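You operate a simulated robot arm through the tools that you are given. There is no shell and no other tool.

You run a simulated robot arm. Do the job below in one go: nothing can be reset, and whatever is moved stays where it is left.

## Task
Seat the brown crucible at melter two, unlatch, fill it, wind back level.
Fine: the seat is under the spout; tilt by the handwheel; latch it again; spill nothing; the other crucibles stay empty. Set down upright: what you pick out.

The check looks at the end state, three seconds after you hand in, the way a careful person would. Anything else that was tipped, shoved, dropped, spilled or broken makes it a failure.

## Robot
A 7-joint arm with a two-finger parallel gripper, fixed in place. Base frame: the origin is at the foot of the arm, x ahead of it, y to its left, z up; the work surface is at about z = 0.66. Readings come in m, rad, newtons and seconds.
Its first joint turns from -2.897 to 2.897 rad. Payload 4.4 kg.
Tool frame: the origin (TCP) lies between the finger pads and is the grasp point; the fingertips stand 0.023 m ahead of it; z points along the fingers, y is the line along which they close. The gripper opens to 0.094 m. The fingers are 0.038 m wide and 0.01 m thick; the gripper's body (0.054 by 0.096 m) begins 0.039 m behind the TCP.
Orientation is that of the tool frame in the base frame, as [roll, pitch, yaw] about the fixed x, y, z axes, in that order (R = Rz(yaw) Ry(pitch) Rx(roll)). With the fingers straight down and closing along the base's y, the tool's x points along the base's -x, its y along +y and its z along -z.

## Interface
- The arm moves only by the tool apply_moves. Its argument "series" is a list of rows, each an object (a shift or turn left out is 0, a gripper value left out holds the last) with "linear": the shift along the base's x, y, z in m, a list of three; "angular": the turn, a rotation vector about the base's x, y, z in degrees, a list of three; "gripper": the closure in counts, from 0 (fully open) to 255 (shut). In form: [{"linear": [tx, ty, tz], "angular": [rx, ry, rz], "gripper": gripper}, ...]. A call has 1 to 20 rows; each row is the pose to reach, as a shift and turn from the pose commanded when the call began. A row lasts 0.2 s, in which the tool goes at most 0.05 m and 0.15 rad; a call with a longer step from one row to the next is refused whole, and so is a gripper value outside its range. A pose out of reach is approached as far as the arm can. The call stops where the force on the tool passes 90 N (or 10 N more than at its start, if that is more) or the arm is blocked; 0.2 s more then pass. Each finger travels about 0.072 m/s and halts on what it meets, pressing with about 30 N; the grip force reading is that of the motor and also rises with nothing between the fingers. The clock runs only during rows and for 0.2 s after the last one: add rows that repeat a pose to give the fingers time. It gives the time, the measured TCP pose, the force on the tool (base axes), the opening and the grip force at its end, in the units of the frame above (readings bear some noise), with the torque about the TCP (base axes, N m) and any sound that the robot's microphone picked up.
- Cameras (640 x 400 px; columns grow to the right, rows downward): "scene" is fixed at [0.2246, 0.511, 1.4093]; the picture's right is [0.19, -0.98, 0.00], its down [-0.62, -0.12, -0.78] and it looks along [0.76, 0.15, -0.63] (base axes); focal length 239 px, centre (320, 200). "wrist" rides on the gripper at [0.086, 0.016, -0.074] in the tool frame; the picture's right is [-0.18, 0.98, 0.00], its down [-0.58, -0.11, -0.81] and it looks along [-0.79, -0.15, 0.59] (tool axes); focal length 243 px, centre (320, 200). There is no depth. A picture from a camera that has moved, and an enlarged one, comes with that camera's place and axes in the base frame and with its lens. The place of the scene camera against the robot may be out by one fixed shift of up to 0.025 m in any direction.
- capture(camera): a new picture of that camera. No time passes.
- close_up(camera, box): a new picture of the part [left, top, right, bottom] of that camera's present view, enlarged. No time passes.
- hand_in(): hands the job in; it is judged then, once.

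Places have to be worked out from the pictures, the camera data and where the tool is seen. Open the gripper and draw the arm clear of the work before you hand the job in, unless the task says otherwise.

The tools are called after ">>>" by a JSON object that holds its "name" and its "arguments". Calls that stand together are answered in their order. apply_moves: Moves the arm, as the interface text tells. Its arguments: {"type":"object","properties":{"series":{"type":"array"}},"required":["series"]} The other tools are called the same way: capture (camera) takes a picture; close_up (camera, box) takes an enlarged picture of a part of a camera's view; hand_in () hands the job in.

At the start:

```text
clock: 0.0
eef_pos: [0.7179, 0.2397, 1.2263]
orientation: [-3.139, 0.0, -3.142]
wrist_force: [-0.1, 0.2, 0.6]
moment: [0.02, -0.04, -0.01]
finger_gap: 0.0944
grip_force: 0.0
```

scene: 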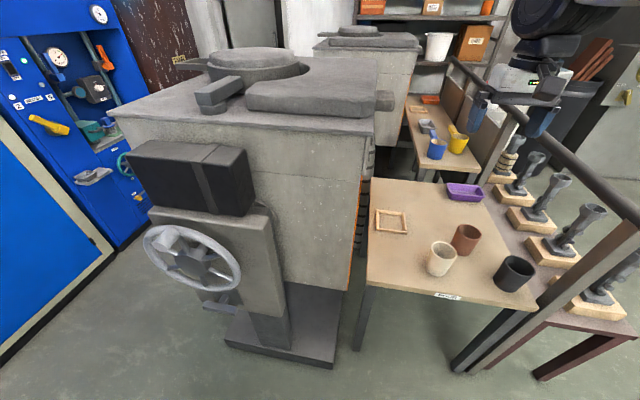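
wrist: 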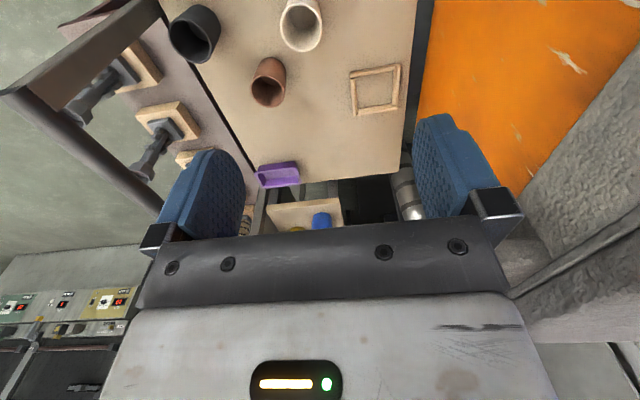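

The opening pictures show a tilting furnace with a handwheel, a table with a square seat frame and three crucibles (white, brown, black). I take enlarged views to find the latch, the spout and the melter labels.

>>> {"name": "close_up", "arguments": {"camera": "scene", "box": [100, 120, 300, 320]}}

>>> {"name": "close_up", "arguments": {"camera": "scene", "box": [340, 160, 560, 310]}}

>>> {"name": "close_up", "arguments": {"camera": "scene", "box": [100, 20, 420, 220]}}

>>> {"name": "close_up", "arguments": {"camera": "scene", "box": [340, 0, 640, 190]}}

>>> {"name": "close_up", "arguments": {"camera": "wrist", "box": [150, 0, 450, 240]}}

```text
2.00 times, centred on (200, 220) of scene
camera zoom: at [0.2246, 0.511, 1.4093], right [0.19, -0.98, 0.0], down [-0.62, -0.12, -0.78], along [0.76, 0.15, -0.63], focal length 477 px, centre (560, 160)
```

zoom: 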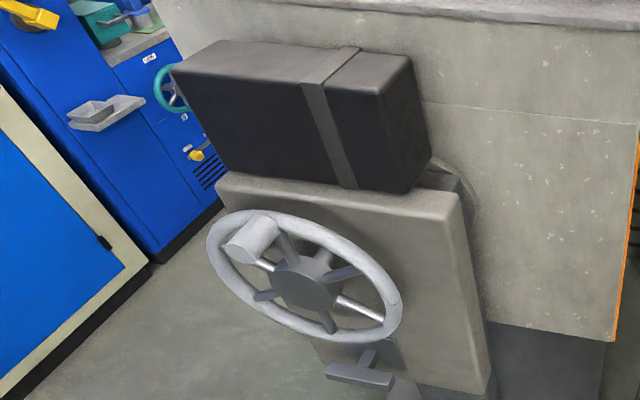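

```text
2.67 times, centred on (450, 235) of scene
camera zoom: at [0.2246, 0.511, 1.4093], right [0.19, -0.98, 0.0], down [-0.62, -0.12, -0.78], along [0.76, 0.15, -0.63], focal length 636 px, centre (-27, 107)
```

zoom: 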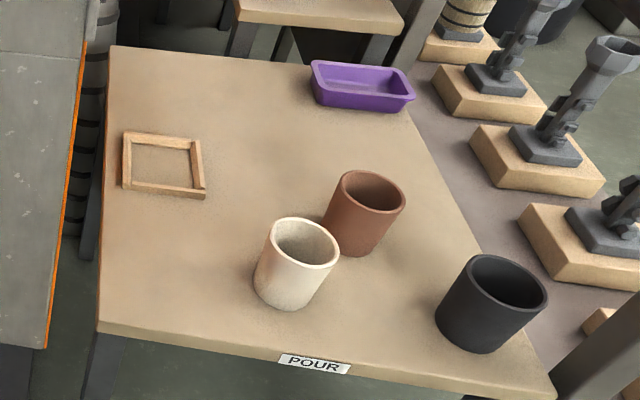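

```text
2.00 times, centred on (260, 120) of scene
camera zoom: at [0.2246, 0.511, 1.4093], right [0.19, -0.98, 0.0], down [-0.62, -0.12, -0.78], along [0.76, 0.15, -0.63], focal length 477 px, centre (440, 360)
```

zoom: 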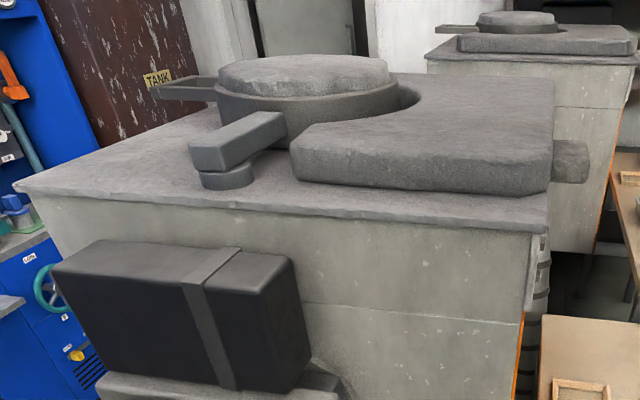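

```text
2.11 times, centred on (490, 95) of scene
camera zoom: at [0.2246, 0.511, 1.4093], right [0.19, -0.98, 0.0], down [-0.62, -0.12, -0.78], along [0.76, 0.15, -0.63], focal length 502 px, centre (-38, 421)
```

zoom: 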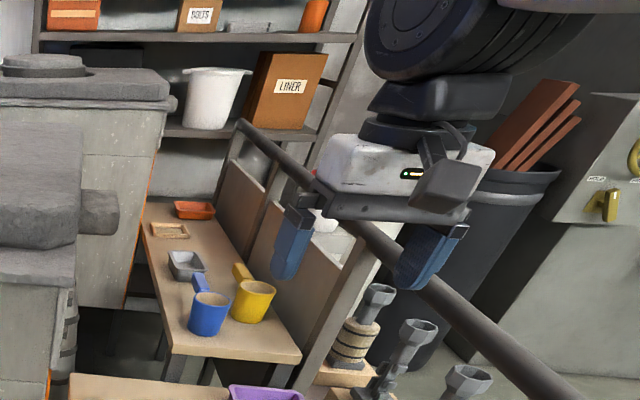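

```text
1.67 times, centred on (300, 120) of wrist
camera zoom: at [0.6322, 0.2575, 1.3023], right [0.18, 0.98, 0.0], down [0.58, -0.11, 0.81], along [0.79, -0.15, -0.59], focal length 404 px, centre (353, 333)
```

zoom: 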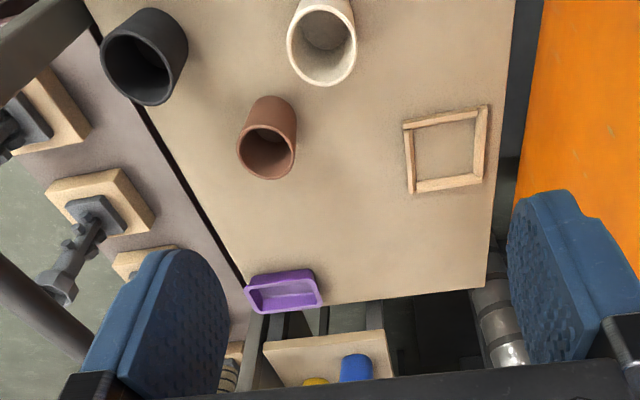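

The square wooden frame lies at about (1.02, 0.345) on the POUR table, below the spout stub of the near furnace. I look for labels and the latch in more detail before moving.

>>> {"name": "close_up", "arguments": {"camera": "scene", "box": [0, 0, 160, 100]}}

>>> {"name": "close_up", "arguments": {"camera": "scene", "box": [130, 200, 290, 320]}}

>>> {"name": "close_up", "arguments": {"camera": "scene", "box": [180, 40, 300, 120]}}

>>> {"name": "close_up", "arguments": {"camera": "scene", "box": [310, 0, 430, 80]}}

>>> {"name": "close_up", "arguments": {"camera": "wrist", "box": [0, 240, 160, 400]}}

```text
4.00 times, centred on (80, 50) of scene
camera zoom: at [0.2246, 0.511, 1.4093], right [0.19, -0.98, 0.0], down [-0.62, -0.12, -0.78], along [0.76, 0.15, -0.63], focal length 955 px, centre (1280, 800)
```

zoom: 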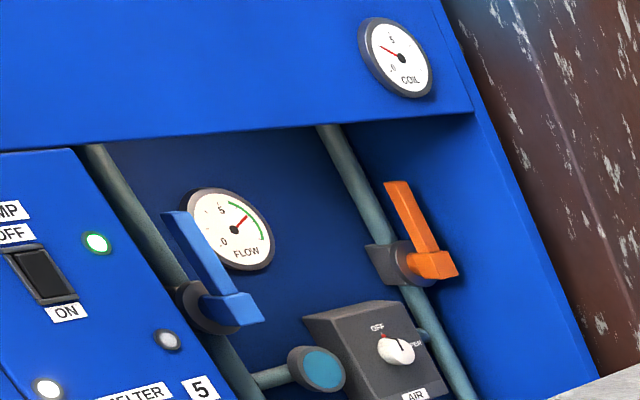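

```text
3.33 times, centred on (210, 260) of scene
camera zoom: at [0.2246, 0.511, 1.4093], right [0.19, -0.98, 0.0], down [-0.62, -0.12, -0.78], along [0.76, 0.15, -0.63], focal length 796 px, centre (687, 0)
```

zoom: 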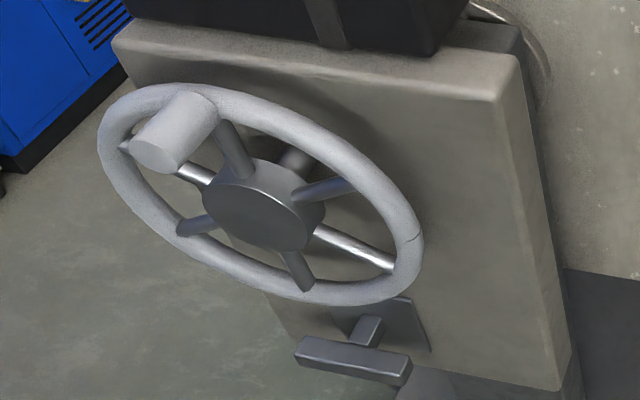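

```text
5.00 times, centred on (240, 80) of scene
camera zoom: at [0.2246, 0.511, 1.4093], right [0.19, -0.98, 0.0], down [-0.62, -0.12, -0.78], along [0.76, 0.15, -0.63], focal length 1193 px, centre (720, 800)
```

zoom: 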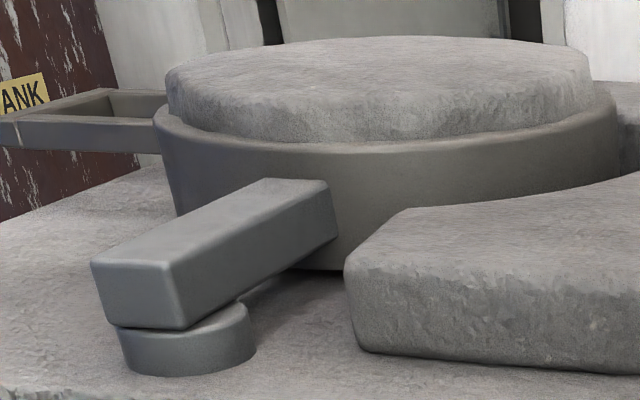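

```text
5.00 times, centred on (370, 40) of scene
camera zoom: at [0.2246, 0.511, 1.4093], right [0.19, -0.98, 0.0], down [-0.62, -0.12, -0.78], along [0.76, 0.15, -0.63], focal length 1193 px, centre (70, 1000)
```

zoom: 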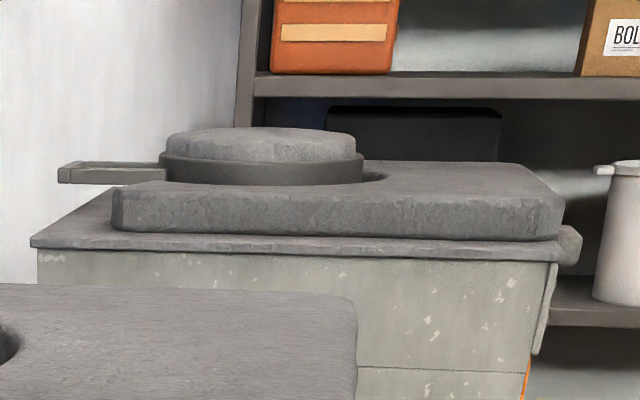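

```text
2.50 times, centred on (80, 320) of wrist
camera zoom: at [0.6322, 0.2575, 1.3023], right [0.18, 0.98, 0.0], down [0.58, -0.11, 0.81], along [0.79, -0.15, -0.59], focal length 606 px, centre (920, -100)
```

zoom: 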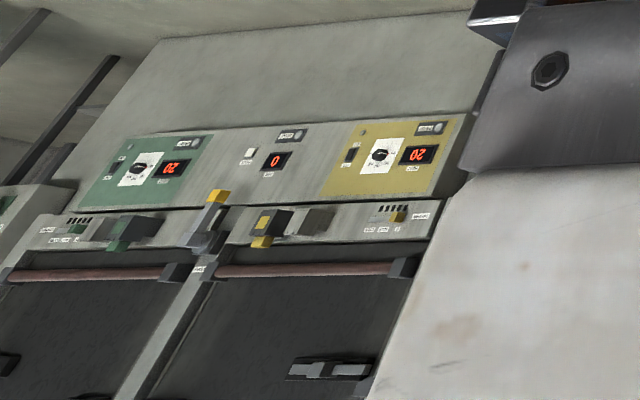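

The blue cabinet carries labels like "MELTER 5"; I read the rest of the panel and other labels to determine which furnace is melter two.

>>> {"name": "close_up", "arguments": {"camera": "scene", "box": [0, 70, 160, 170]}}

>>> {"name": "close_up", "arguments": {"camera": "scene", "box": [0, 40, 80, 120]}}

>>> {"name": "close_up", "arguments": {"camera": "scene", "box": [60, 150, 160, 230]}}

>>> {"name": "close_up", "arguments": {"camera": "scene", "box": [400, 80, 500, 170]}}

>>> {"name": "close_up", "arguments": {"camera": "scene", "box": [340, 80, 420, 200]}}

```text
4.00 times, centred on (80, 120) of scene
camera zoom: at [0.2246, 0.511, 1.4093], right [0.19, -0.98, 0.0], down [-0.62, -0.12, -0.78], along [0.76, 0.15, -0.63], focal length 955 px, centre (1280, 520)
```

zoom: 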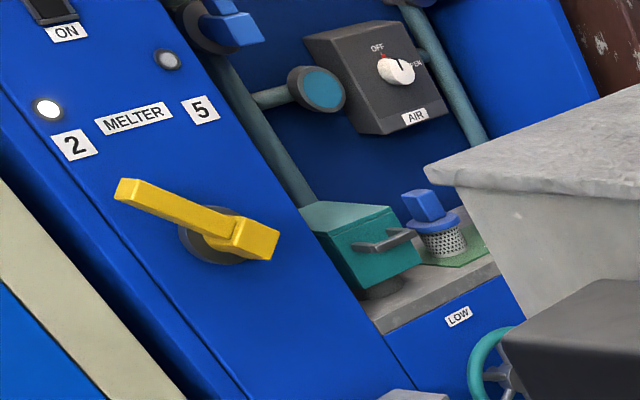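

```text
5.00 times, centred on (40, 80) of scene
camera zoom: at [0.2246, 0.511, 1.4093], right [0.19, -0.98, 0.0], down [-0.62, -0.12, -0.78], along [0.76, 0.15, -0.63], focal length 1193 px, centre (1720, 800)
```

zoom: 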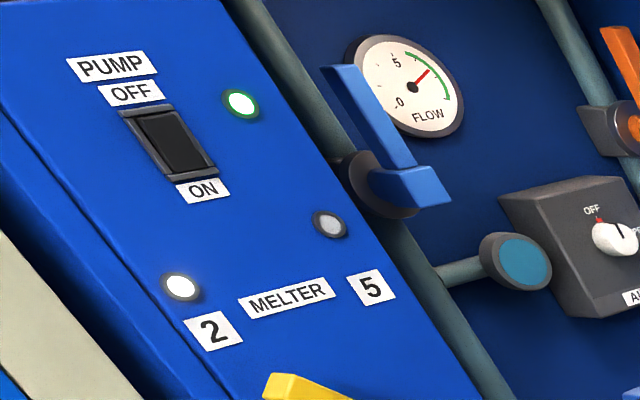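

```text
5.00 times, centred on (110, 190) of scene
camera zoom: at [0.2246, 0.511, 1.4093], right [0.19, -0.98, 0.0], down [-0.62, -0.12, -0.78], along [0.76, 0.15, -0.63], focal length 1193 px, centre (1370, 250)
```

zoom: 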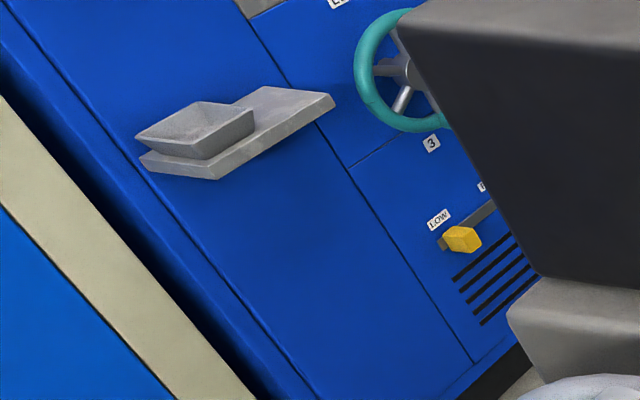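

```text
4.44 times, centred on (450, 125) of scene
camera zoom: at [0.2246, 0.511, 1.4093], right [0.19, -0.98, 0.0], down [-0.62, -0.12, -0.78], along [0.76, 0.15, -0.63], focal length 1061 px, centre (-258, 533)
```

zoom: 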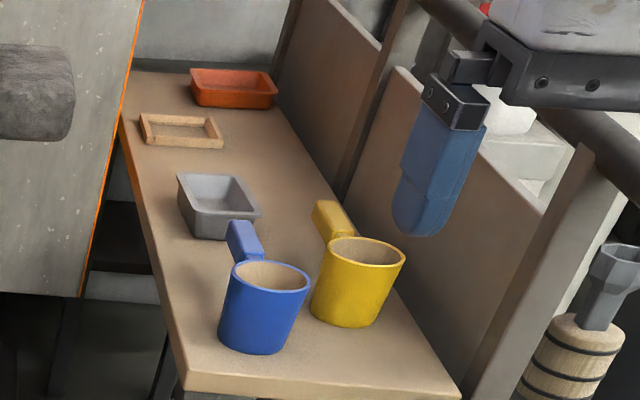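

```text
3.33 times, centred on (380, 140) of scene
camera zoom: at [0.2246, 0.511, 1.4093], right [0.19, -0.98, 0.0], down [-0.62, -0.12, -0.78], along [0.76, 0.15, -0.63], focal length 796 px, centre (120, 400)
```

zoom: 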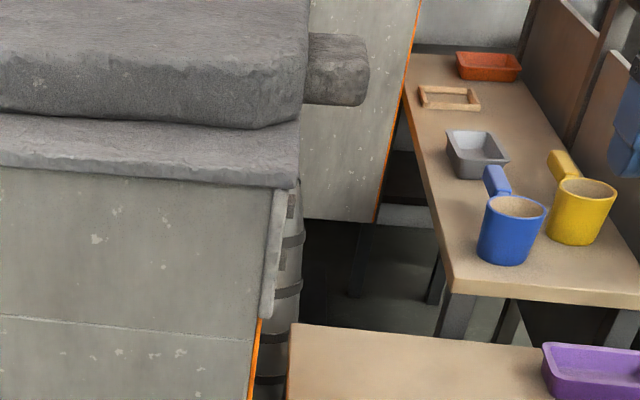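

The cabinet's selector lamp shows "2" lit, and the furnace within reach is the near one; brown crucible is about (0.92, 0.08), its seat frame about (1.02, 0.343). I back the arm away from the table and yaw it toward the handwheel for a second viewpoint.

>>> {"name": "apply_moves", "arguments": {"series": [{"linear": [-0.05, 0, 0.01]}, {"linear": [-0.1, 0, 0.02]}, {"linear": [-0.15, 0, 0.02]}, {"linear": [-0.2, 0, 0.02]}, {"linear": [-0.25, 0, 0.02]}, {"linear": [-0.3, 0, 0.02]}, {"linear": [-0.34, 0, 0.02], "angular": [0, 0, 8]}, {"linear": [-0.36, 0, 0.02], "angular": [0, 0, 16]}, {"linear": [-0.36, 0, 0.02], "angular": [0, 0, 24]}, {"linear": [-0.36, 0, 0.02], "angular": [0, 0, 32]}, {"linear": [-0.36, 0, 0.02], "angular": [0, 0, 40]}, {"linear": [-0.36, 0, 0.02], "angular": [0, 0, 48]}]}}

```text
refused: row 1 steps farther than a row can; nothing moved
```

The first row's combined shift was over the limit; I use smaller steps.

>>> {"name": "apply_moves", "arguments": {"series": [{"linear": [-0.045, 0, 0.01]}, {"linear": [-0.09, 0, 0.02]}, {"linear": [-0.135, 0, 0.02]}, {"linear": [-0.18, 0, 0.02]}, {"linear": [-0.225, 0, 0.02]}, {"linear": [-0.27, 0, 0.02]}, {"linear": [-0.315, 0, 0.02], "angular": [0, 0, 8]}, {"linear": [-0.36, 0, 0.02], "angular": [0, 0, 16]}, {"linear": [-0.36, 0, 0.02], "angular": [0, 0, 24]}, {"linear": [-0.36, 0, 0.02], "angular": [0, 0, 32]}, {"linear": [-0.36, 0, 0.02], "angular": [0, 0, 40]}, {"linear": [-0.36, 0, 0.02], "angular": [0, 0, 48]}]}}

>>> {"name": "capture", "arguments": {"camera": "wrist"}}

>>> {"name": "capture", "arguments": {"camera": "scene"}}

```text
clock: 2.6
eef_pos: [0.3582, 0.241, 1.2461]
orientation: [3.141, 0.0, -2.301]
wrist_force: [0.7, 0.1, -0.3]
moment: [-0.01, 0.01, -0.01]
finger_gap: 0.0939
grip_force: 0.0
```

```text
taken
camera wrist: at [0.2885, 0.1878, 1.3221], right [-0.61, 0.79, 0.0], down [0.47, 0.36, 0.81], along [0.64, 0.49, -0.59], focal length 243 px, centre (320, 200)
```

wrist: 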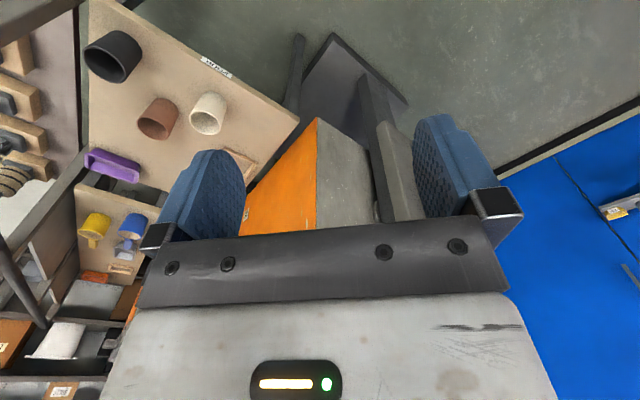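

```text
taken
```

scene: 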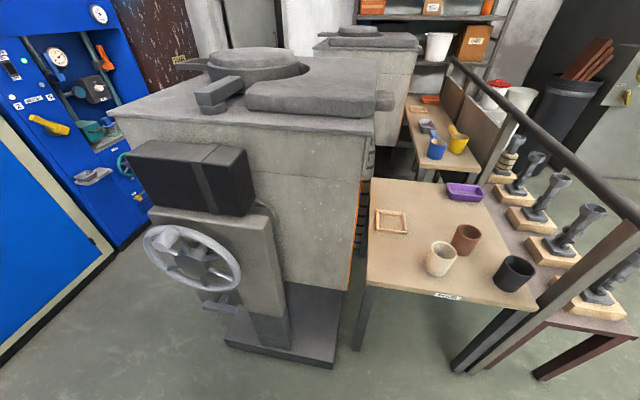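

The wheel is hidden behind the right finger. I shift toward the furnace's front side and turn the heading further left.

>>> {"name": "apply_moves", "arguments": {"series": [{"linear": [-0.03, 0.03, 0], "angular": [0, 0, 4]}, {"linear": [-0.06, 0.06, 0], "angular": [0, 0, 8]}, {"linear": [-0.09, 0.09, 0], "angular": [0, 0, 12]}, {"linear": [-0.12, 0.12, 0], "angular": [0, 0, 12]}, {"linear": [-0.15, 0.15, 0], "angular": [0, 0, 12]}, {"linear": [-0.16, 0.18, 0], "angular": [0, 0, 12]}]}}

>>> {"name": "apply_moves", "arguments": {"series": [{"angular": [5.2, -3, 0]}, {"angular": [10.4, -6, 0]}, {"angular": [15.6, -9, 0]}, {"angular": [20.8, -12, 0]}, {"angular": [26, -15, 0]}]}}

>>> {"name": "capture", "arguments": {"camera": "wrist"}}

>>> {"name": "capture", "arguments": {"camera": "scene"}}

```text
clock: 4.0
eef_pos: [0.1959, 0.4195, 1.247]
orientation: [3.141, 0.0, -2.095]
wrist_force: [-0.1, 0.2, 0.6]
moment: [-0.02, 0.01, -0.02]
finger_gap: 0.0942
grip_force: 0.1
```

```text
clock: 5.2
eef_pos: [0.198, 0.4207, 1.2463]
orientation: [-3.14, 0.524, -2.094]
wrist_force: [0.3, 0.0, -0.3]
moment: [0.02, -0.03, -0.02]
finger_gap: 0.094
grip_force: 0.0
```

```text
taken
camera wrist: at [0.1283, 0.3322, 1.2689], right [-0.77, 0.63, 0.09], down [0.14, 0.03, 0.99], along [0.62, 0.78, -0.11], focal length 243 px, centre (320, 200)
```

wrist: 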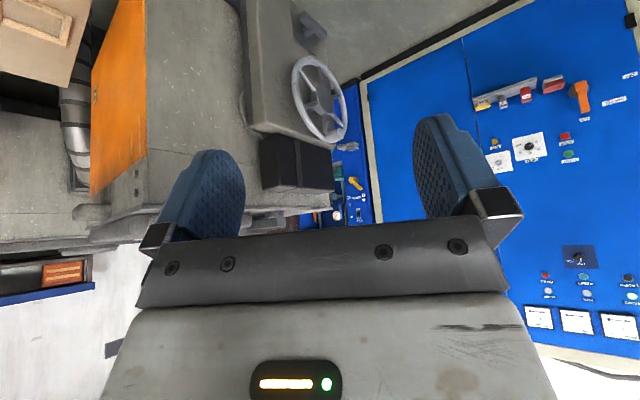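

```text
taken
```

scene: 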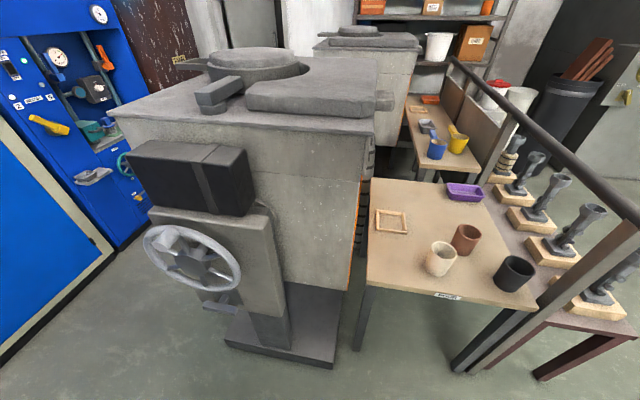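

Now the wheel and the T-handle are visible from a second viewpoint. I enlarge that part to triangulate hub, knob and latch.

>>> {"name": "close_up", "arguments": {"camera": "wrist", "box": [230, 0, 370, 150]}}

>>> {"name": "close_up", "arguments": {"camera": "wrist", "box": [60, 130, 360, 250]}}

>>> {"name": "close_up", "arguments": {"camera": "wrist", "box": [450, 50, 640, 200]}}

>>> {"name": "close_up", "arguments": {"camera": "wrist", "box": [320, 130, 400, 230]}}

```text
2.67 times, centred on (300, 75) of wrist
camera zoom: at [0.1283, 0.3322, 1.2689], right [-0.77, 0.63, 0.09], down [0.14, 0.03, 0.99], along [0.62, 0.78, -0.11], focal length 647 px, centre (373, 533)
```

zoom: 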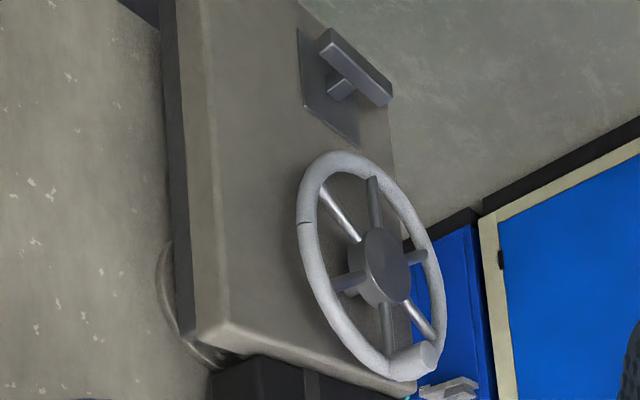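

```text
2.13 times, centred on (210, 190) of wrist
camera zoom: at [0.1283, 0.3322, 1.2689], right [-0.77, 0.63, 0.09], down [0.14, 0.03, 0.99], along [0.62, 0.78, -0.11], focal length 518 px, centre (555, 221)
```

zoom: 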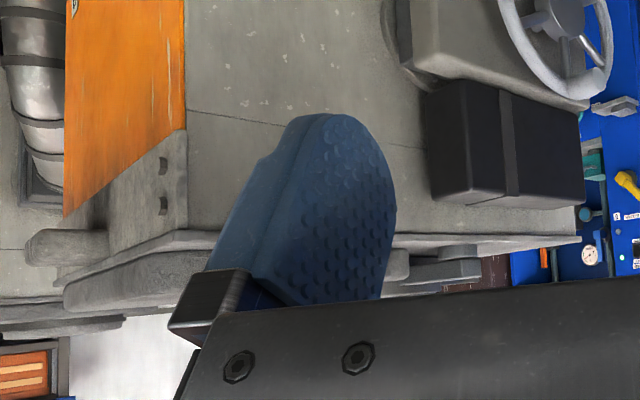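

```text
2.67 times, centred on (545, 125) of wrist
camera zoom: at [0.1283, 0.3322, 1.2689], right [-0.77, 0.63, 0.09], down [0.14, 0.03, 0.99], along [0.62, 0.78, -0.11], focal length 647 px, centre (-280, 400)
```

zoom: 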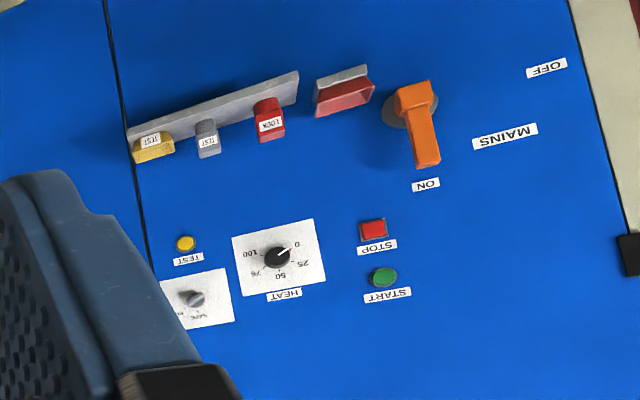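

```text
4.00 times, centred on (360, 180) of wrist
camera zoom: at [0.1283, 0.3322, 1.2689], right [-0.77, 0.63, 0.09], down [0.14, 0.03, 0.99], along [0.62, 0.78, -0.11], focal length 970 px, centre (160, 280)
```

zoom: 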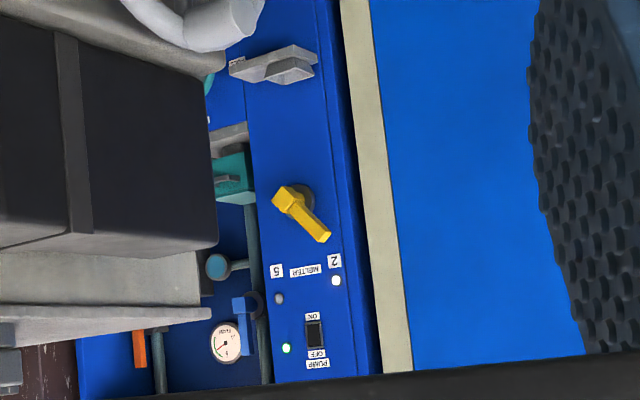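

Triangulation puts the wheel hub at about (0.53, 0.90, 0.88), its crank knob on top at about (0.47, 0.885, 1.02) pointing to -x, and a T-handle latch at about (0.51, 0.87, 0.675). I return to level and travel to look closely at the brown crucible.

>>> {"name": "apply_moves", "arguments": {"series": [{"angular": [-5.2, 3, 0]}, {"angular": [-10.4, 6, 0]}, {"angular": [-15.6, 9, 0]}, {"angular": [-20.8, 12, 0]}, {"angular": [-26, 15, 0]}]}}

>>> {"name": "apply_moves", "arguments": {"series": [{"linear": [0.03, -0.03, 0], "angular": [0, 0, -7]}, {"linear": [0.06, -0.06, 0], "angular": [0, 0, -14]}, {"linear": [0.09, -0.09, 0], "angular": [0, 0, -21]}, {"linear": [0.12, -0.12, 0], "angular": [0, 0, -28]}, {"linear": [0.15, -0.15, 0], "angular": [0, 0, -35]}, {"linear": [0.18, -0.18, 0], "angular": [0, 0, -42]}, {"linear": [0.21, -0.21, 0], "angular": [0, 0, -49]}, {"linear": [0.24, -0.24, 0], "angular": [0, 0, -55]}, {"linear": [0.27, -0.27, 0], "angular": [0, 0, -60]}, {"linear": [0.3, -0.3, 0], "angular": [0, 0, -60]}, {"linear": [0.34, -0.32, -0.02], "angular": [0, 0, -60]}, {"linear": [0.38, -0.34, -0.04], "angular": [0, 0, -60]}, {"linear": [0.42, -0.34, -0.07], "angular": [0, 0, -60]}, {"linear": [0.455, -0.34, -0.1], "angular": [0, 0, -60]}, {"linear": [0.485, -0.34, -0.135], "angular": [0, 0, -60]}, {"linear": [0.51, -0.34, -0.17], "angular": [0, 0, -60]}, {"linear": [0.53, -0.34, -0.21], "angular": [0, 0, -60]}, {"linear": [0.55, -0.34, -0.25], "angular": [0, 0, -60]}]}}

>>> {"name": "capture", "arguments": {"camera": "wrist"}}

>>> {"name": "capture", "arguments": {"camera": "scene"}}

```text
clock: 6.4
eef_pos: [0.1977, 0.4196, 1.2465]
orientation: [3.14, -0.003, -2.095]
wrist_force: [0.4, -0.7, -0.3]
moment: [0.02, -0.04, 0.05]
finger_gap: 0.0938
grip_force: 0.0
```

```text
clock: 10.2
eef_pos: [0.7475, 0.082, 0.9974]
orientation: [3.141, 0.0, -3.141]
wrist_force: [0.4, 0.3, 0.3]
moment: [-0.02, 0.02, 0.01]
finger_gap: 0.094
grip_force: 0.1
```

```text
taken
camera wrist: at [0.6625, 0.0983, 1.0741], right [0.18, 0.98, 0.0], down [0.58, -0.11, 0.81], along [0.79, -0.15, -0.59], focal length 243 px, centre (320, 200)
```

wrist: 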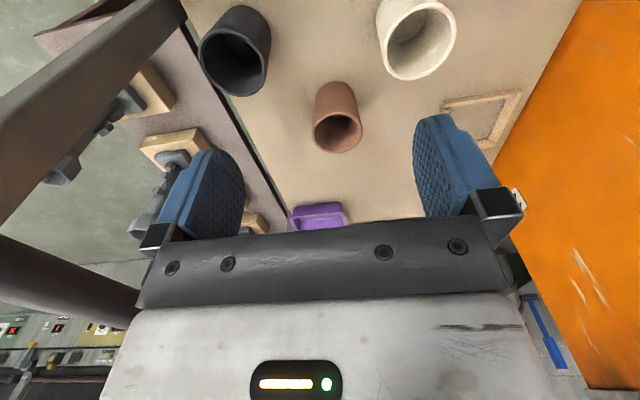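

```text
taken
```

scene: 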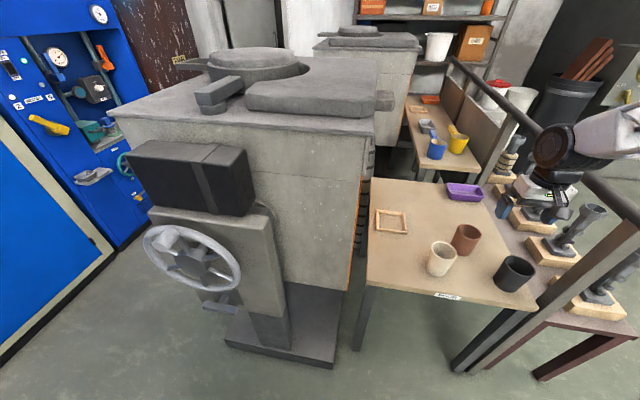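

The gripper is clear and both views show the crucibles. I enlarge the brown one and the seat frame to measure them.

>>> {"name": "close_up", "arguments": {"camera": "wrist", "box": [280, 60, 400, 180]}}

>>> {"name": "close_up", "arguments": {"camera": "wrist", "box": [420, 70, 540, 190]}}

>>> {"name": "close_up", "arguments": {"camera": "wrist", "box": [180, 0, 480, 160]}}

>>> {"name": "close_up", "arguments": {"camera": "scene", "box": [420, 210, 500, 290]}}

>>> {"name": "close_up", "arguments": {"camera": "scene", "box": [480, 60, 640, 260]}}

```text
3.33 times, centred on (340, 120) of wrist
camera zoom: at [0.6625, 0.0983, 1.0741], right [0.18, 0.98, 0.0], down [0.58, -0.11, 0.81], along [0.79, -0.15, -0.59], focal length 809 px, centre (253, 467)
```

zoom: 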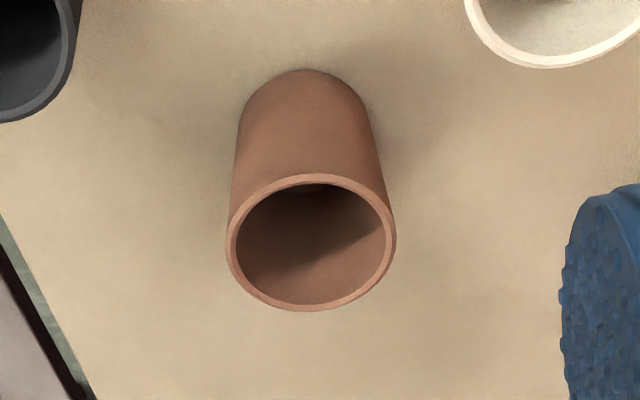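

```text
3.33 times, centred on (480, 130) of wrist
camera zoom: at [0.6625, 0.0983, 1.0741], right [0.18, 0.98, 0.0], down [0.58, -0.11, 0.81], along [0.79, -0.15, -0.59], focal length 809 px, centre (-213, 433)
```

zoom: 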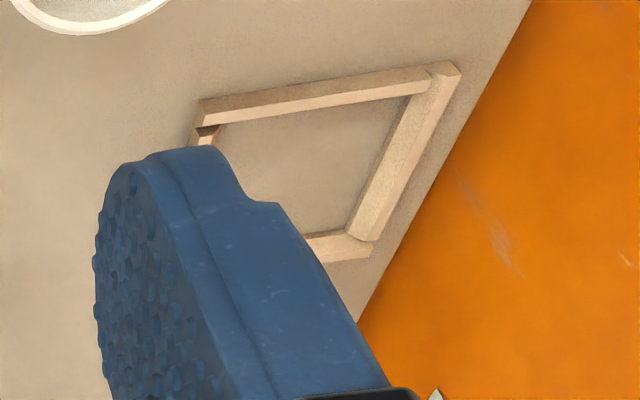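

```text
2.13 times, centred on (330, 80) of wrist
camera zoom: at [0.6625, 0.0983, 1.0741], right [0.18, 0.98, 0.0], down [0.58, -0.11, 0.81], along [0.79, -0.15, -0.59], focal length 518 px, centre (299, 456)
```

zoom: 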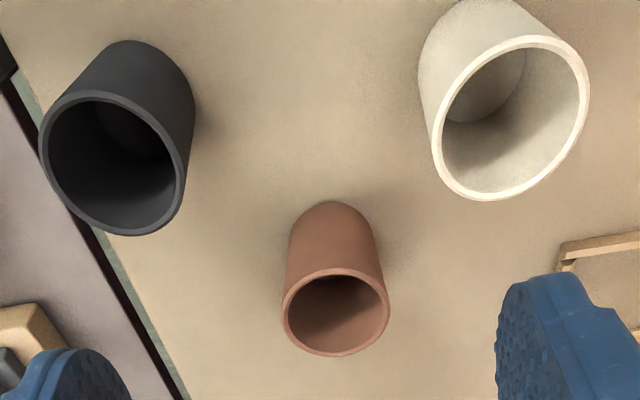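

```text
5.00 times, centred on (460, 250) of scene
camera zoom: at [0.2246, 0.511, 1.4093], right [0.19, -0.98, 0.0], down [-0.62, -0.12, -0.78], along [0.76, 0.15, -0.63], focal length 1193 px, centre (-380, -50)
```

zoom: 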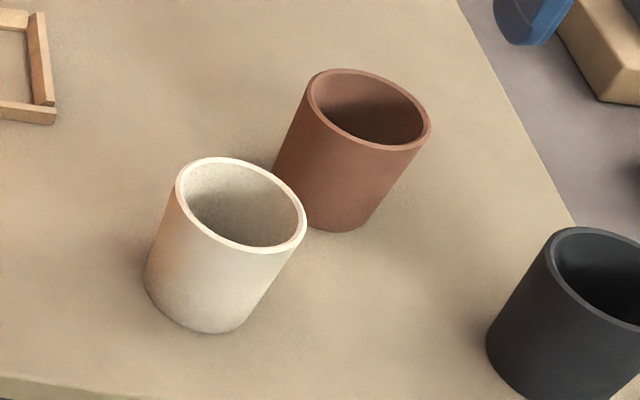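

```text
2.00 times, centred on (560, 160) of scene
camera zoom: at [0.2246, 0.511, 1.4093], right [0.19, -0.98, 0.0], down [-0.62, -0.12, -0.78], along [0.76, 0.15, -0.63], focal length 477 px, centre (-160, 280)
```

zoom: 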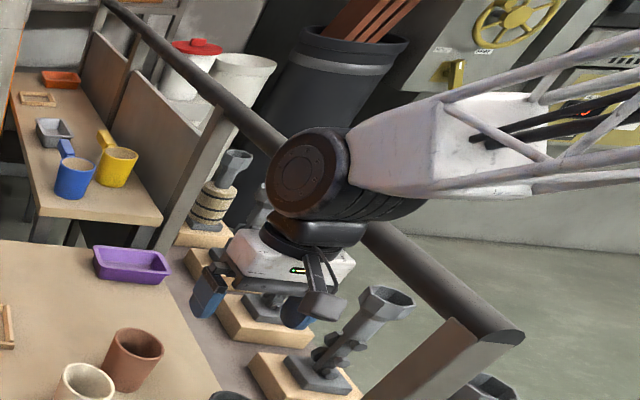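

Two wrist views fix the brown rim at about (0.9165, 0.080, 0.7535), diameter about 0.083, so an outside grip fits. The seat (about 1.07 m from the base) needs a tilted tool, so I first test reach above the seat with a 30° outward tilt.

>>> {"name": "apply_moves", "arguments": {"series": [{"linear": [0.02, 0.035, 0], "angular": [0, 0, 4]}, {"linear": [0.04, 0.07, 0], "angular": [0, 0, 8]}, {"linear": [0.06, 0.105, 0], "angular": [0, 0, 12]}, {"linear": [0.08, 0.14, 0], "angular": [0, 0, 15]}, {"linear": [0.1, 0.175, 0], "angular": [0, 0, 15]}, {"linear": [0.12, 0.21, 0], "angular": [0, 0, 15]}]}}

>>> {"name": "apply_moves", "arguments": {"series": [{"linear": [0.02, 0.008, 0], "angular": [1.3, -4.83, 0]}, {"linear": [0.04, 0.015, 0], "angular": [2.6, -9.66, 0]}, {"linear": [0.06, 0.022, 0], "angular": [3.9, -14.5, 0]}, {"linear": [0.08, 0.03, 0], "angular": [5.2, -19.3, 0]}, {"linear": [0.11, 0.038, -0.02], "angular": [6.5, -24.1, 0]}, {"linear": [0.14, 0.045, -0.05], "angular": [7.8, -29, 0]}]}}

>>> {"name": "capture", "arguments": {"camera": "wrist"}}

>>> {"name": "capture", "arguments": {"camera": "scene"}}

```text
clock: 11.6
eef_pos: [0.8693, 0.2906, 0.9984]
orientation: [3.141, 0.002, -2.879]
wrist_force: [-0.1, 0.8, 0.0]
moment: [-0.03, -0.01, -0.02]
finger_gap: 0.094
grip_force: 0.1
```

```text
clock: 13.0
eef_pos: [1.0095, 0.3359, 0.9472]
orientation: [3.139, 0.528, -2.879]
wrist_force: [0.7, 0.3, 1.4]
moment: [-0.01, 0.02, 0.03]
finger_gap: 0.094
grip_force: 0.1
```

```text
taken
camera wrist: at [0.897, 0.3229, 0.9697], right [-0.1, 0.99, 0.09], down [0.12, -0.08, 0.99], along [0.99, 0.11, -0.11], focal length 243 px, centre (320, 200)
```

wrist: 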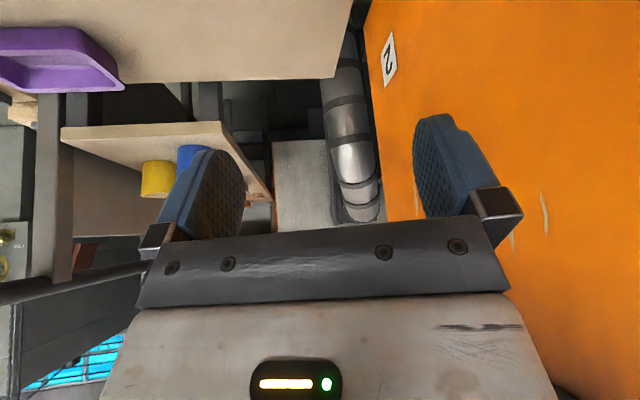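

```text
taken
```

scene: 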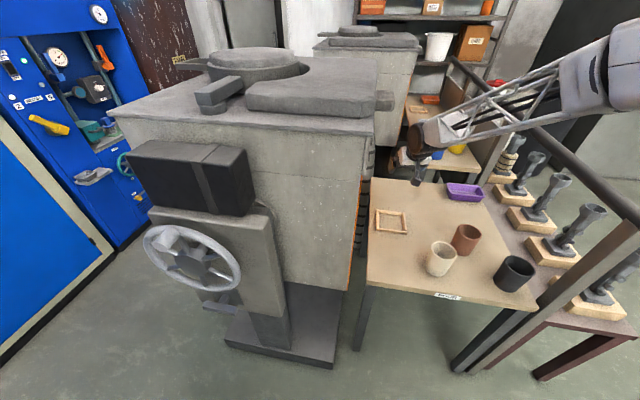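

A "2" label on the orange wall confirms this is melter two, and the arm reaches above the seat at 30° tilt. I test that it still reaches when lowered toward placing height over the empty frame.

>>> {"name": "apply_moves", "arguments": {"series": [{"linear": [0, 0, -0.045]}, {"linear": [0, 0, -0.09]}, {"linear": [0, 0, -0.13]}, {"linear": [0, 0, -0.17]}, {"linear": [0, 0, -0.19]}]}}

>>> {"name": "capture", "arguments": {"camera": "wrist"}}

>>> {"name": "capture", "arguments": {"camera": "scene"}}

```text
clock: 14.2
eef_pos: [1.0098, 0.336, 0.7563]
orientation: [3.14, 0.525, -2.88]
wrist_force: [0.5, 0.0, 0.4]
moment: [-0.03, 0.05, -0.01]
finger_gap: 0.0943
grip_force: 0.1
```

```text
taken
camera wrist: at [0.8972, 0.3227, 0.7788], right [-0.1, 0.99, 0.09], down [0.12, -0.08, 0.99], along [0.99, 0.11, -0.11], focal length 243 px, centre (320, 200)
```

wrist: 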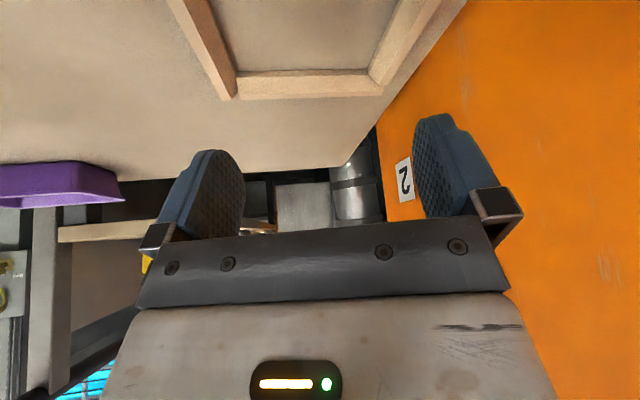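

```text
taken
```

scene: 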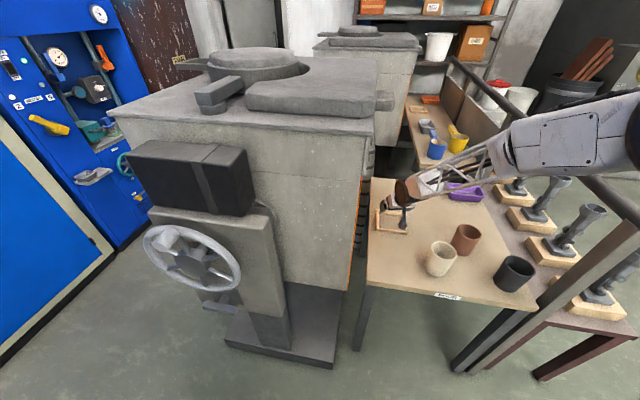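

Reach is confirmed (0.756 m height with 30° tilt). I enlarge the frame here to locate it precisely.

>>> {"name": "close_up", "arguments": {"camera": "wrist", "box": [150, 0, 480, 130]}}

>>> {"name": "close_up", "arguments": {"camera": "scene", "box": [350, 150, 470, 250]}}

```text
1.94 times, centred on (315, 65) of wrist
camera zoom: at [0.8972, 0.3227, 0.7788], right [-0.1, 0.99, 0.09], down [0.12, -0.08, 0.99], along [0.99, 0.11, -0.11], focal length 470 px, centre (330, 462)
```

zoom: 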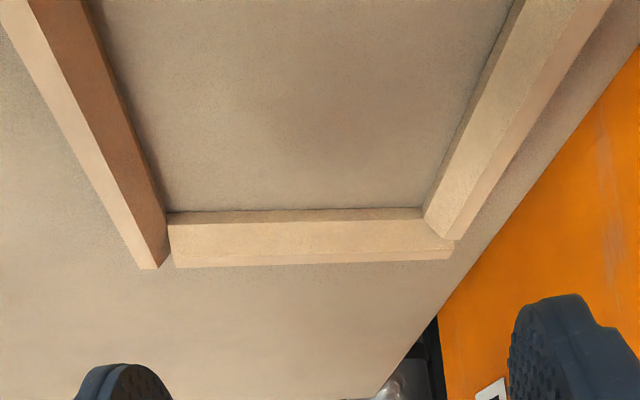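

```text
4.00 times, centred on (410, 200) of scene
camera zoom: at [0.2246, 0.511, 1.4093], right [0.19, -0.98, 0.0], down [-0.62, -0.12, -0.78], along [0.76, 0.15, -0.63], focal length 955 px, centre (-40, 200)
```

zoom: 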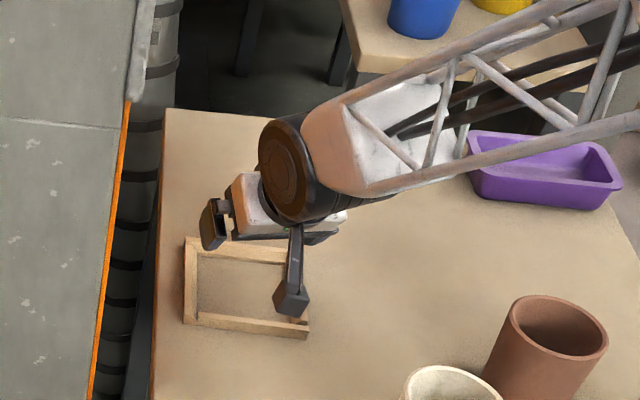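

The frame's centre works out at about (1.017, 0.340), inner width about 0.10. I go up and over to a pre-grasp point above the brown crucible, keeping the 30° tilt.

>>> {"name": "apply_moves", "arguments": {"series": [{"linear": [0, 0, 0.045]}, {"linear": [0, 0, 0.09]}, {"linear": [0, 0, 0.13]}, {"linear": [-0.01, -0.03, 0.16]}, {"linear": [-0.02, -0.07, 0.17]}, {"linear": [-0.035, -0.115, 0.17]}, {"linear": [-0.05, -0.16, 0.17]}, {"linear": [-0.07, -0.2, 0.17]}, {"linear": [-0.09, -0.24, 0.17]}, {"linear": [-0.0935, -0.256, 0.14]}, {"linear": [-0.0935, -0.256, 0.1]}, {"linear": [-0.0935, -0.256, 0.084]}]}}

>>> {"name": "capture", "arguments": {"camera": "wrist"}}

>>> {"name": "capture", "arguments": {"camera": "scene"}}

```text
clock: 16.8
eef_pos: [0.9168, 0.0803, 0.8407]
orientation: [-3.141, 0.524, -2.879]
wrist_force: [1.2, -0.2, 0.3]
moment: [0.02, 0.04, 0.0]
finger_gap: 0.0941
grip_force: 0.1
```

```text
taken
camera wrist: at [0.8028, 0.0671, 0.8635], right [-0.1, 0.99, 0.09], down [0.12, -0.08, 0.99], along [0.99, 0.11, -0.11], focal length 243 px, centre (320, 200)
```

wrist: 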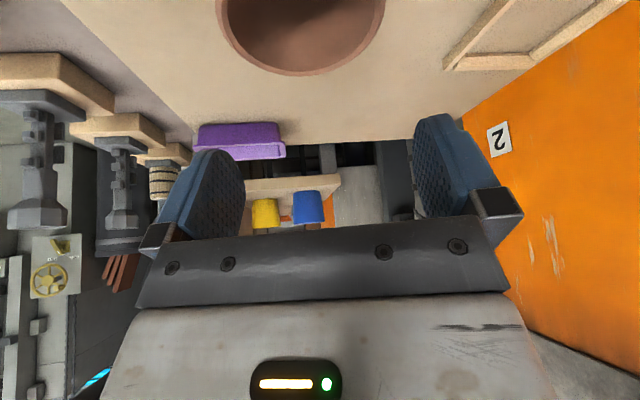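

```text
taken
```

scene: 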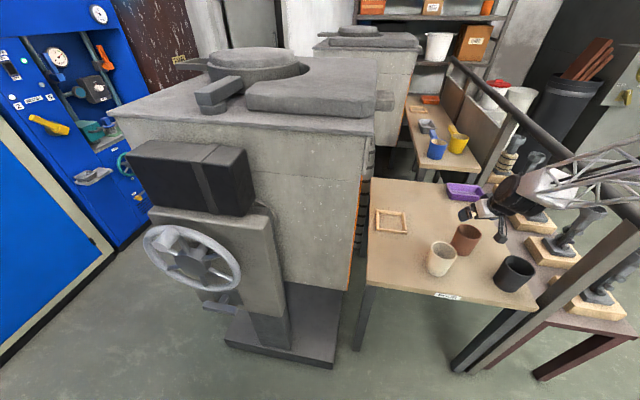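

The rim is visible in the wrist view's top; I enlarge to check lateral centring before the descent.

>>> {"name": "close_up", "arguments": {"camera": "wrist", "box": [180, 0, 440, 120]}}

>>> {"name": "close_up", "arguments": {"camera": "scene", "box": [430, 160, 560, 280]}}

```text
2.46 times, centred on (310, 60) of wrist
camera zoom: at [0.8028, 0.0671, 0.8635], right [-0.1, 0.99, 0.09], down [0.12, -0.08, 0.99], along [0.99, 0.11, -0.11], focal length 597 px, centre (345, 545)
```

zoom: 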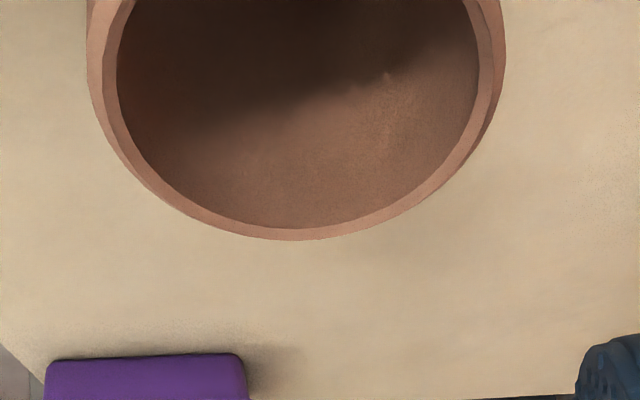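

```text
3.33 times, centred on (495, 220) of scene
camera zoom: at [0.2246, 0.511, 1.4093], right [0.19, -0.98, 0.0], down [-0.62, -0.12, -0.78], along [0.76, 0.15, -0.63], focal length 796 px, centre (-263, 133)
```

zoom: 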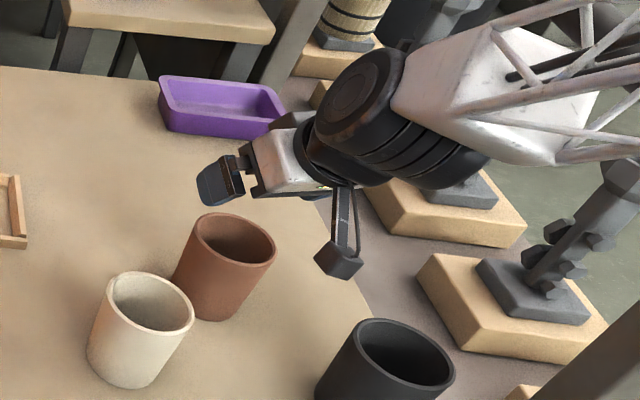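

Lateral centring agrees with my estimate (y about 0.0795). I descend in small steps until fingertips are about at rim level and check.

>>> {"name": "apply_moves", "arguments": {"series": [{"linear": [0.002, -0.001, -0.02]}, {"linear": [0.002, -0.001, -0.04]}, {"linear": [0.002, -0.001, -0.055]}, {"linear": [0.002, -0.001, -0.065]}]}}

>>> {"name": "capture", "arguments": {"camera": "wrist"}}

>>> {"name": "close_up", "arguments": {"camera": "scene", "box": [430, 180, 530, 280]}}

```text
clock: 17.8
eef_pos: [0.9178, 0.0792, 0.7742]
orientation: [-3.141, 0.526, -2.879]
wrist_force: [0.1, -0.6, -0.4]
moment: [0.01, 0.02, 0.01]
finger_gap: 0.094
grip_force: 0.1
```

```text
taken
camera wrist: at [0.8052, 0.0661, 0.798], right [-0.1, 0.99, 0.09], down [0.12, -0.08, 0.99], along [0.99, 0.11, -0.11], focal length 243 px, centre (320, 200)
```

wrist: 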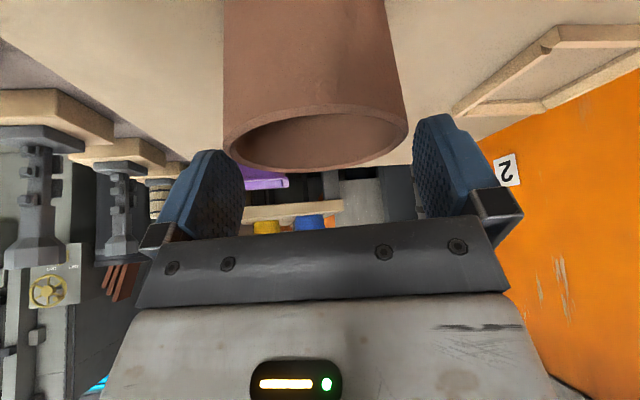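

```text
4.00 times, centred on (480, 230) of scene
camera zoom: at [0.2246, 0.511, 1.4093], right [0.19, -0.98, 0.0], down [-0.62, -0.12, -0.78], along [0.76, 0.15, -0.63], focal length 955 px, centre (-320, 80)
```

zoom: 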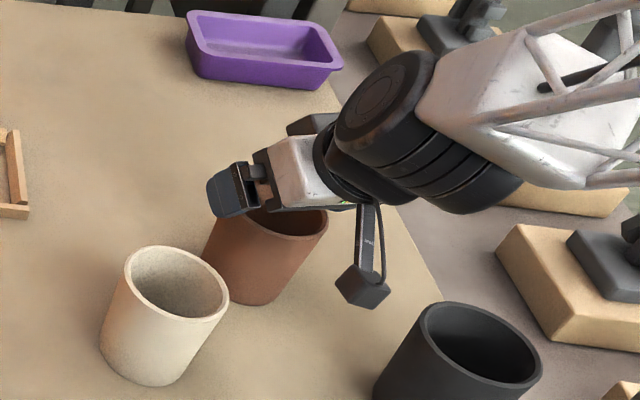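

The cup is centred between the fingers (cup mid-column 315 vs expected 316). I lower another 3 cm in small steps to straddle it.

>>> {"name": "apply_moves", "arguments": {"series": [{"linear": [0, 0, -0.006]}, {"linear": [0, 0, -0.012]}]}}

>>> {"name": "apply_moves", "arguments": {"series": [{"linear": [0, 0, -0.006]}, {"linear": [0, 0, -0.012]}, {"linear": [0, 0, -0.018]}]}}

>>> {"name": "capture", "arguments": {"camera": "wrist"}}

>>> {"name": "close_up", "arguments": {"camera": "scene", "box": [430, 180, 530, 280]}}

```text
clock: 18.4
eef_pos: [0.917, 0.0784, 0.763]
orientation: [-3.14, 0.526, -2.88]
wrist_force: [0.5, -0.6, -1.2]
moment: [0.0, 0.01, 0.01]
finger_gap: 0.094
grip_force: 0.1
```

```text
clock: 19.2
eef_pos: [0.9174, 0.0791, 0.7455]
orientation: [-3.141, 0.524, -2.88]
wrist_force: [0.4, -0.4, 0.0]
moment: [0.0, 0.01, 0.0]
finger_gap: 0.0941
grip_force: 0.1
```

```text
taken
camera wrist: at [0.8049, 0.066, 0.7681], right [-0.1, 0.99, 0.09], down [0.12, -0.08, 0.99], along [0.99, 0.11, -0.11], focal length 243 px, centre (320, 200)
```

wrist: 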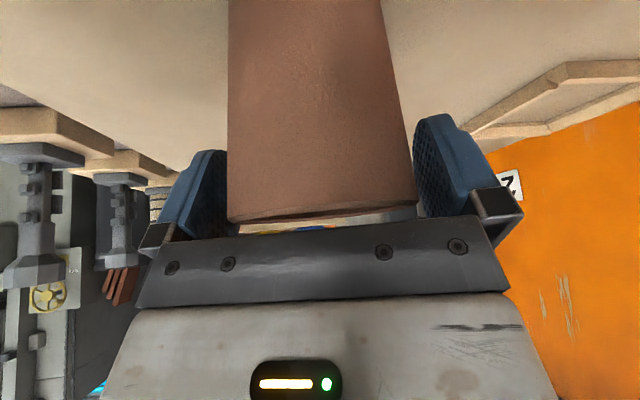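

```text
4.00 times, centred on (480, 230) of scene
camera zoom: at [0.2246, 0.511, 1.4093], right [0.19, -0.98, 0.0], down [-0.62, -0.12, -0.78], along [0.76, 0.15, -0.63], focal length 955 px, centre (-320, 80)
```

zoom: 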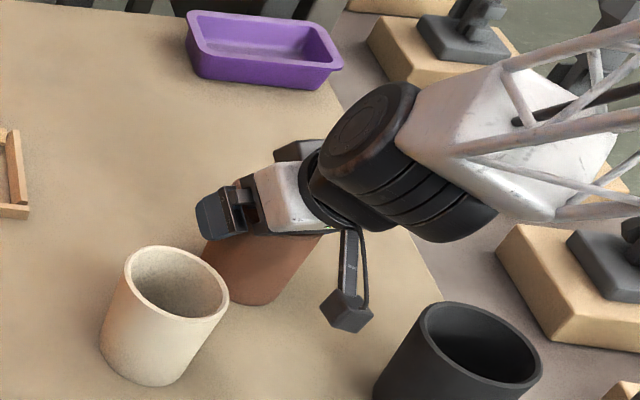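

The fingers straddle the cup without contact (force near zero). I close the gripper and hold.

>>> {"name": "apply_moves", "arguments": {"series": [{"gripper": 60}, {"gripper": 120}, {"gripper": 255}, {"gripper": 255}, {"gripper": 255}]}}

>>> {"name": "capture", "arguments": {"camera": "wrist"}}

>>> {"name": "close_up", "arguments": {"camera": "scene", "box": [430, 180, 530, 280]}}

```text
clock: 20.4
eef_pos: [0.9177, 0.0785, 0.7451]
orientation: [-3.141, 0.525, -2.88]
wrist_force: [0.5, -0.5, -0.2]
moment: [-0.13, -0.07, 0.05]
finger_gap: 0.0782
grip_force: 30.0
```

```text
taken
camera wrist: at [0.8048, 0.066, 0.7681], right [-0.1, 0.99, 0.09], down [0.12, -0.08, 0.99], along [0.99, 0.11, -0.12], focal length 243 px, centre (320, 200)
```

wrist: 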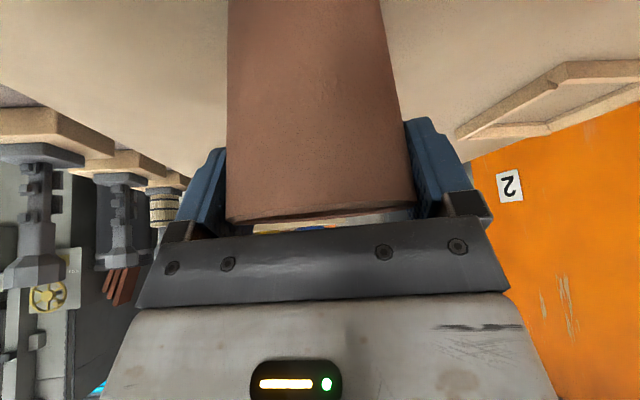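

```text
4.00 times, centred on (480, 230) of scene
camera zoom: at [0.2246, 0.511, 1.4093], right [0.19, -0.98, 0.0], down [-0.62, -0.12, -0.78], along [0.76, 0.15, -0.63], focal length 955 px, centre (-320, 80)
```

zoom: 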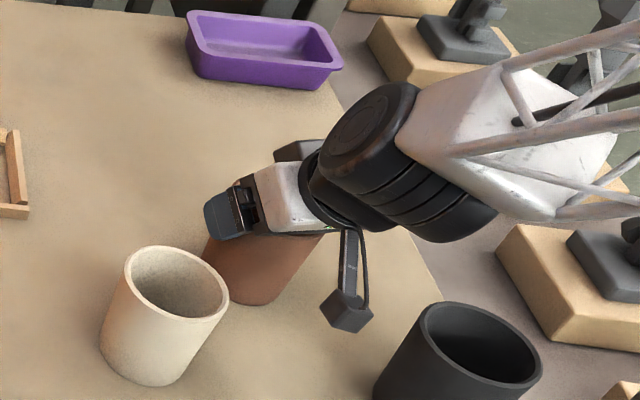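

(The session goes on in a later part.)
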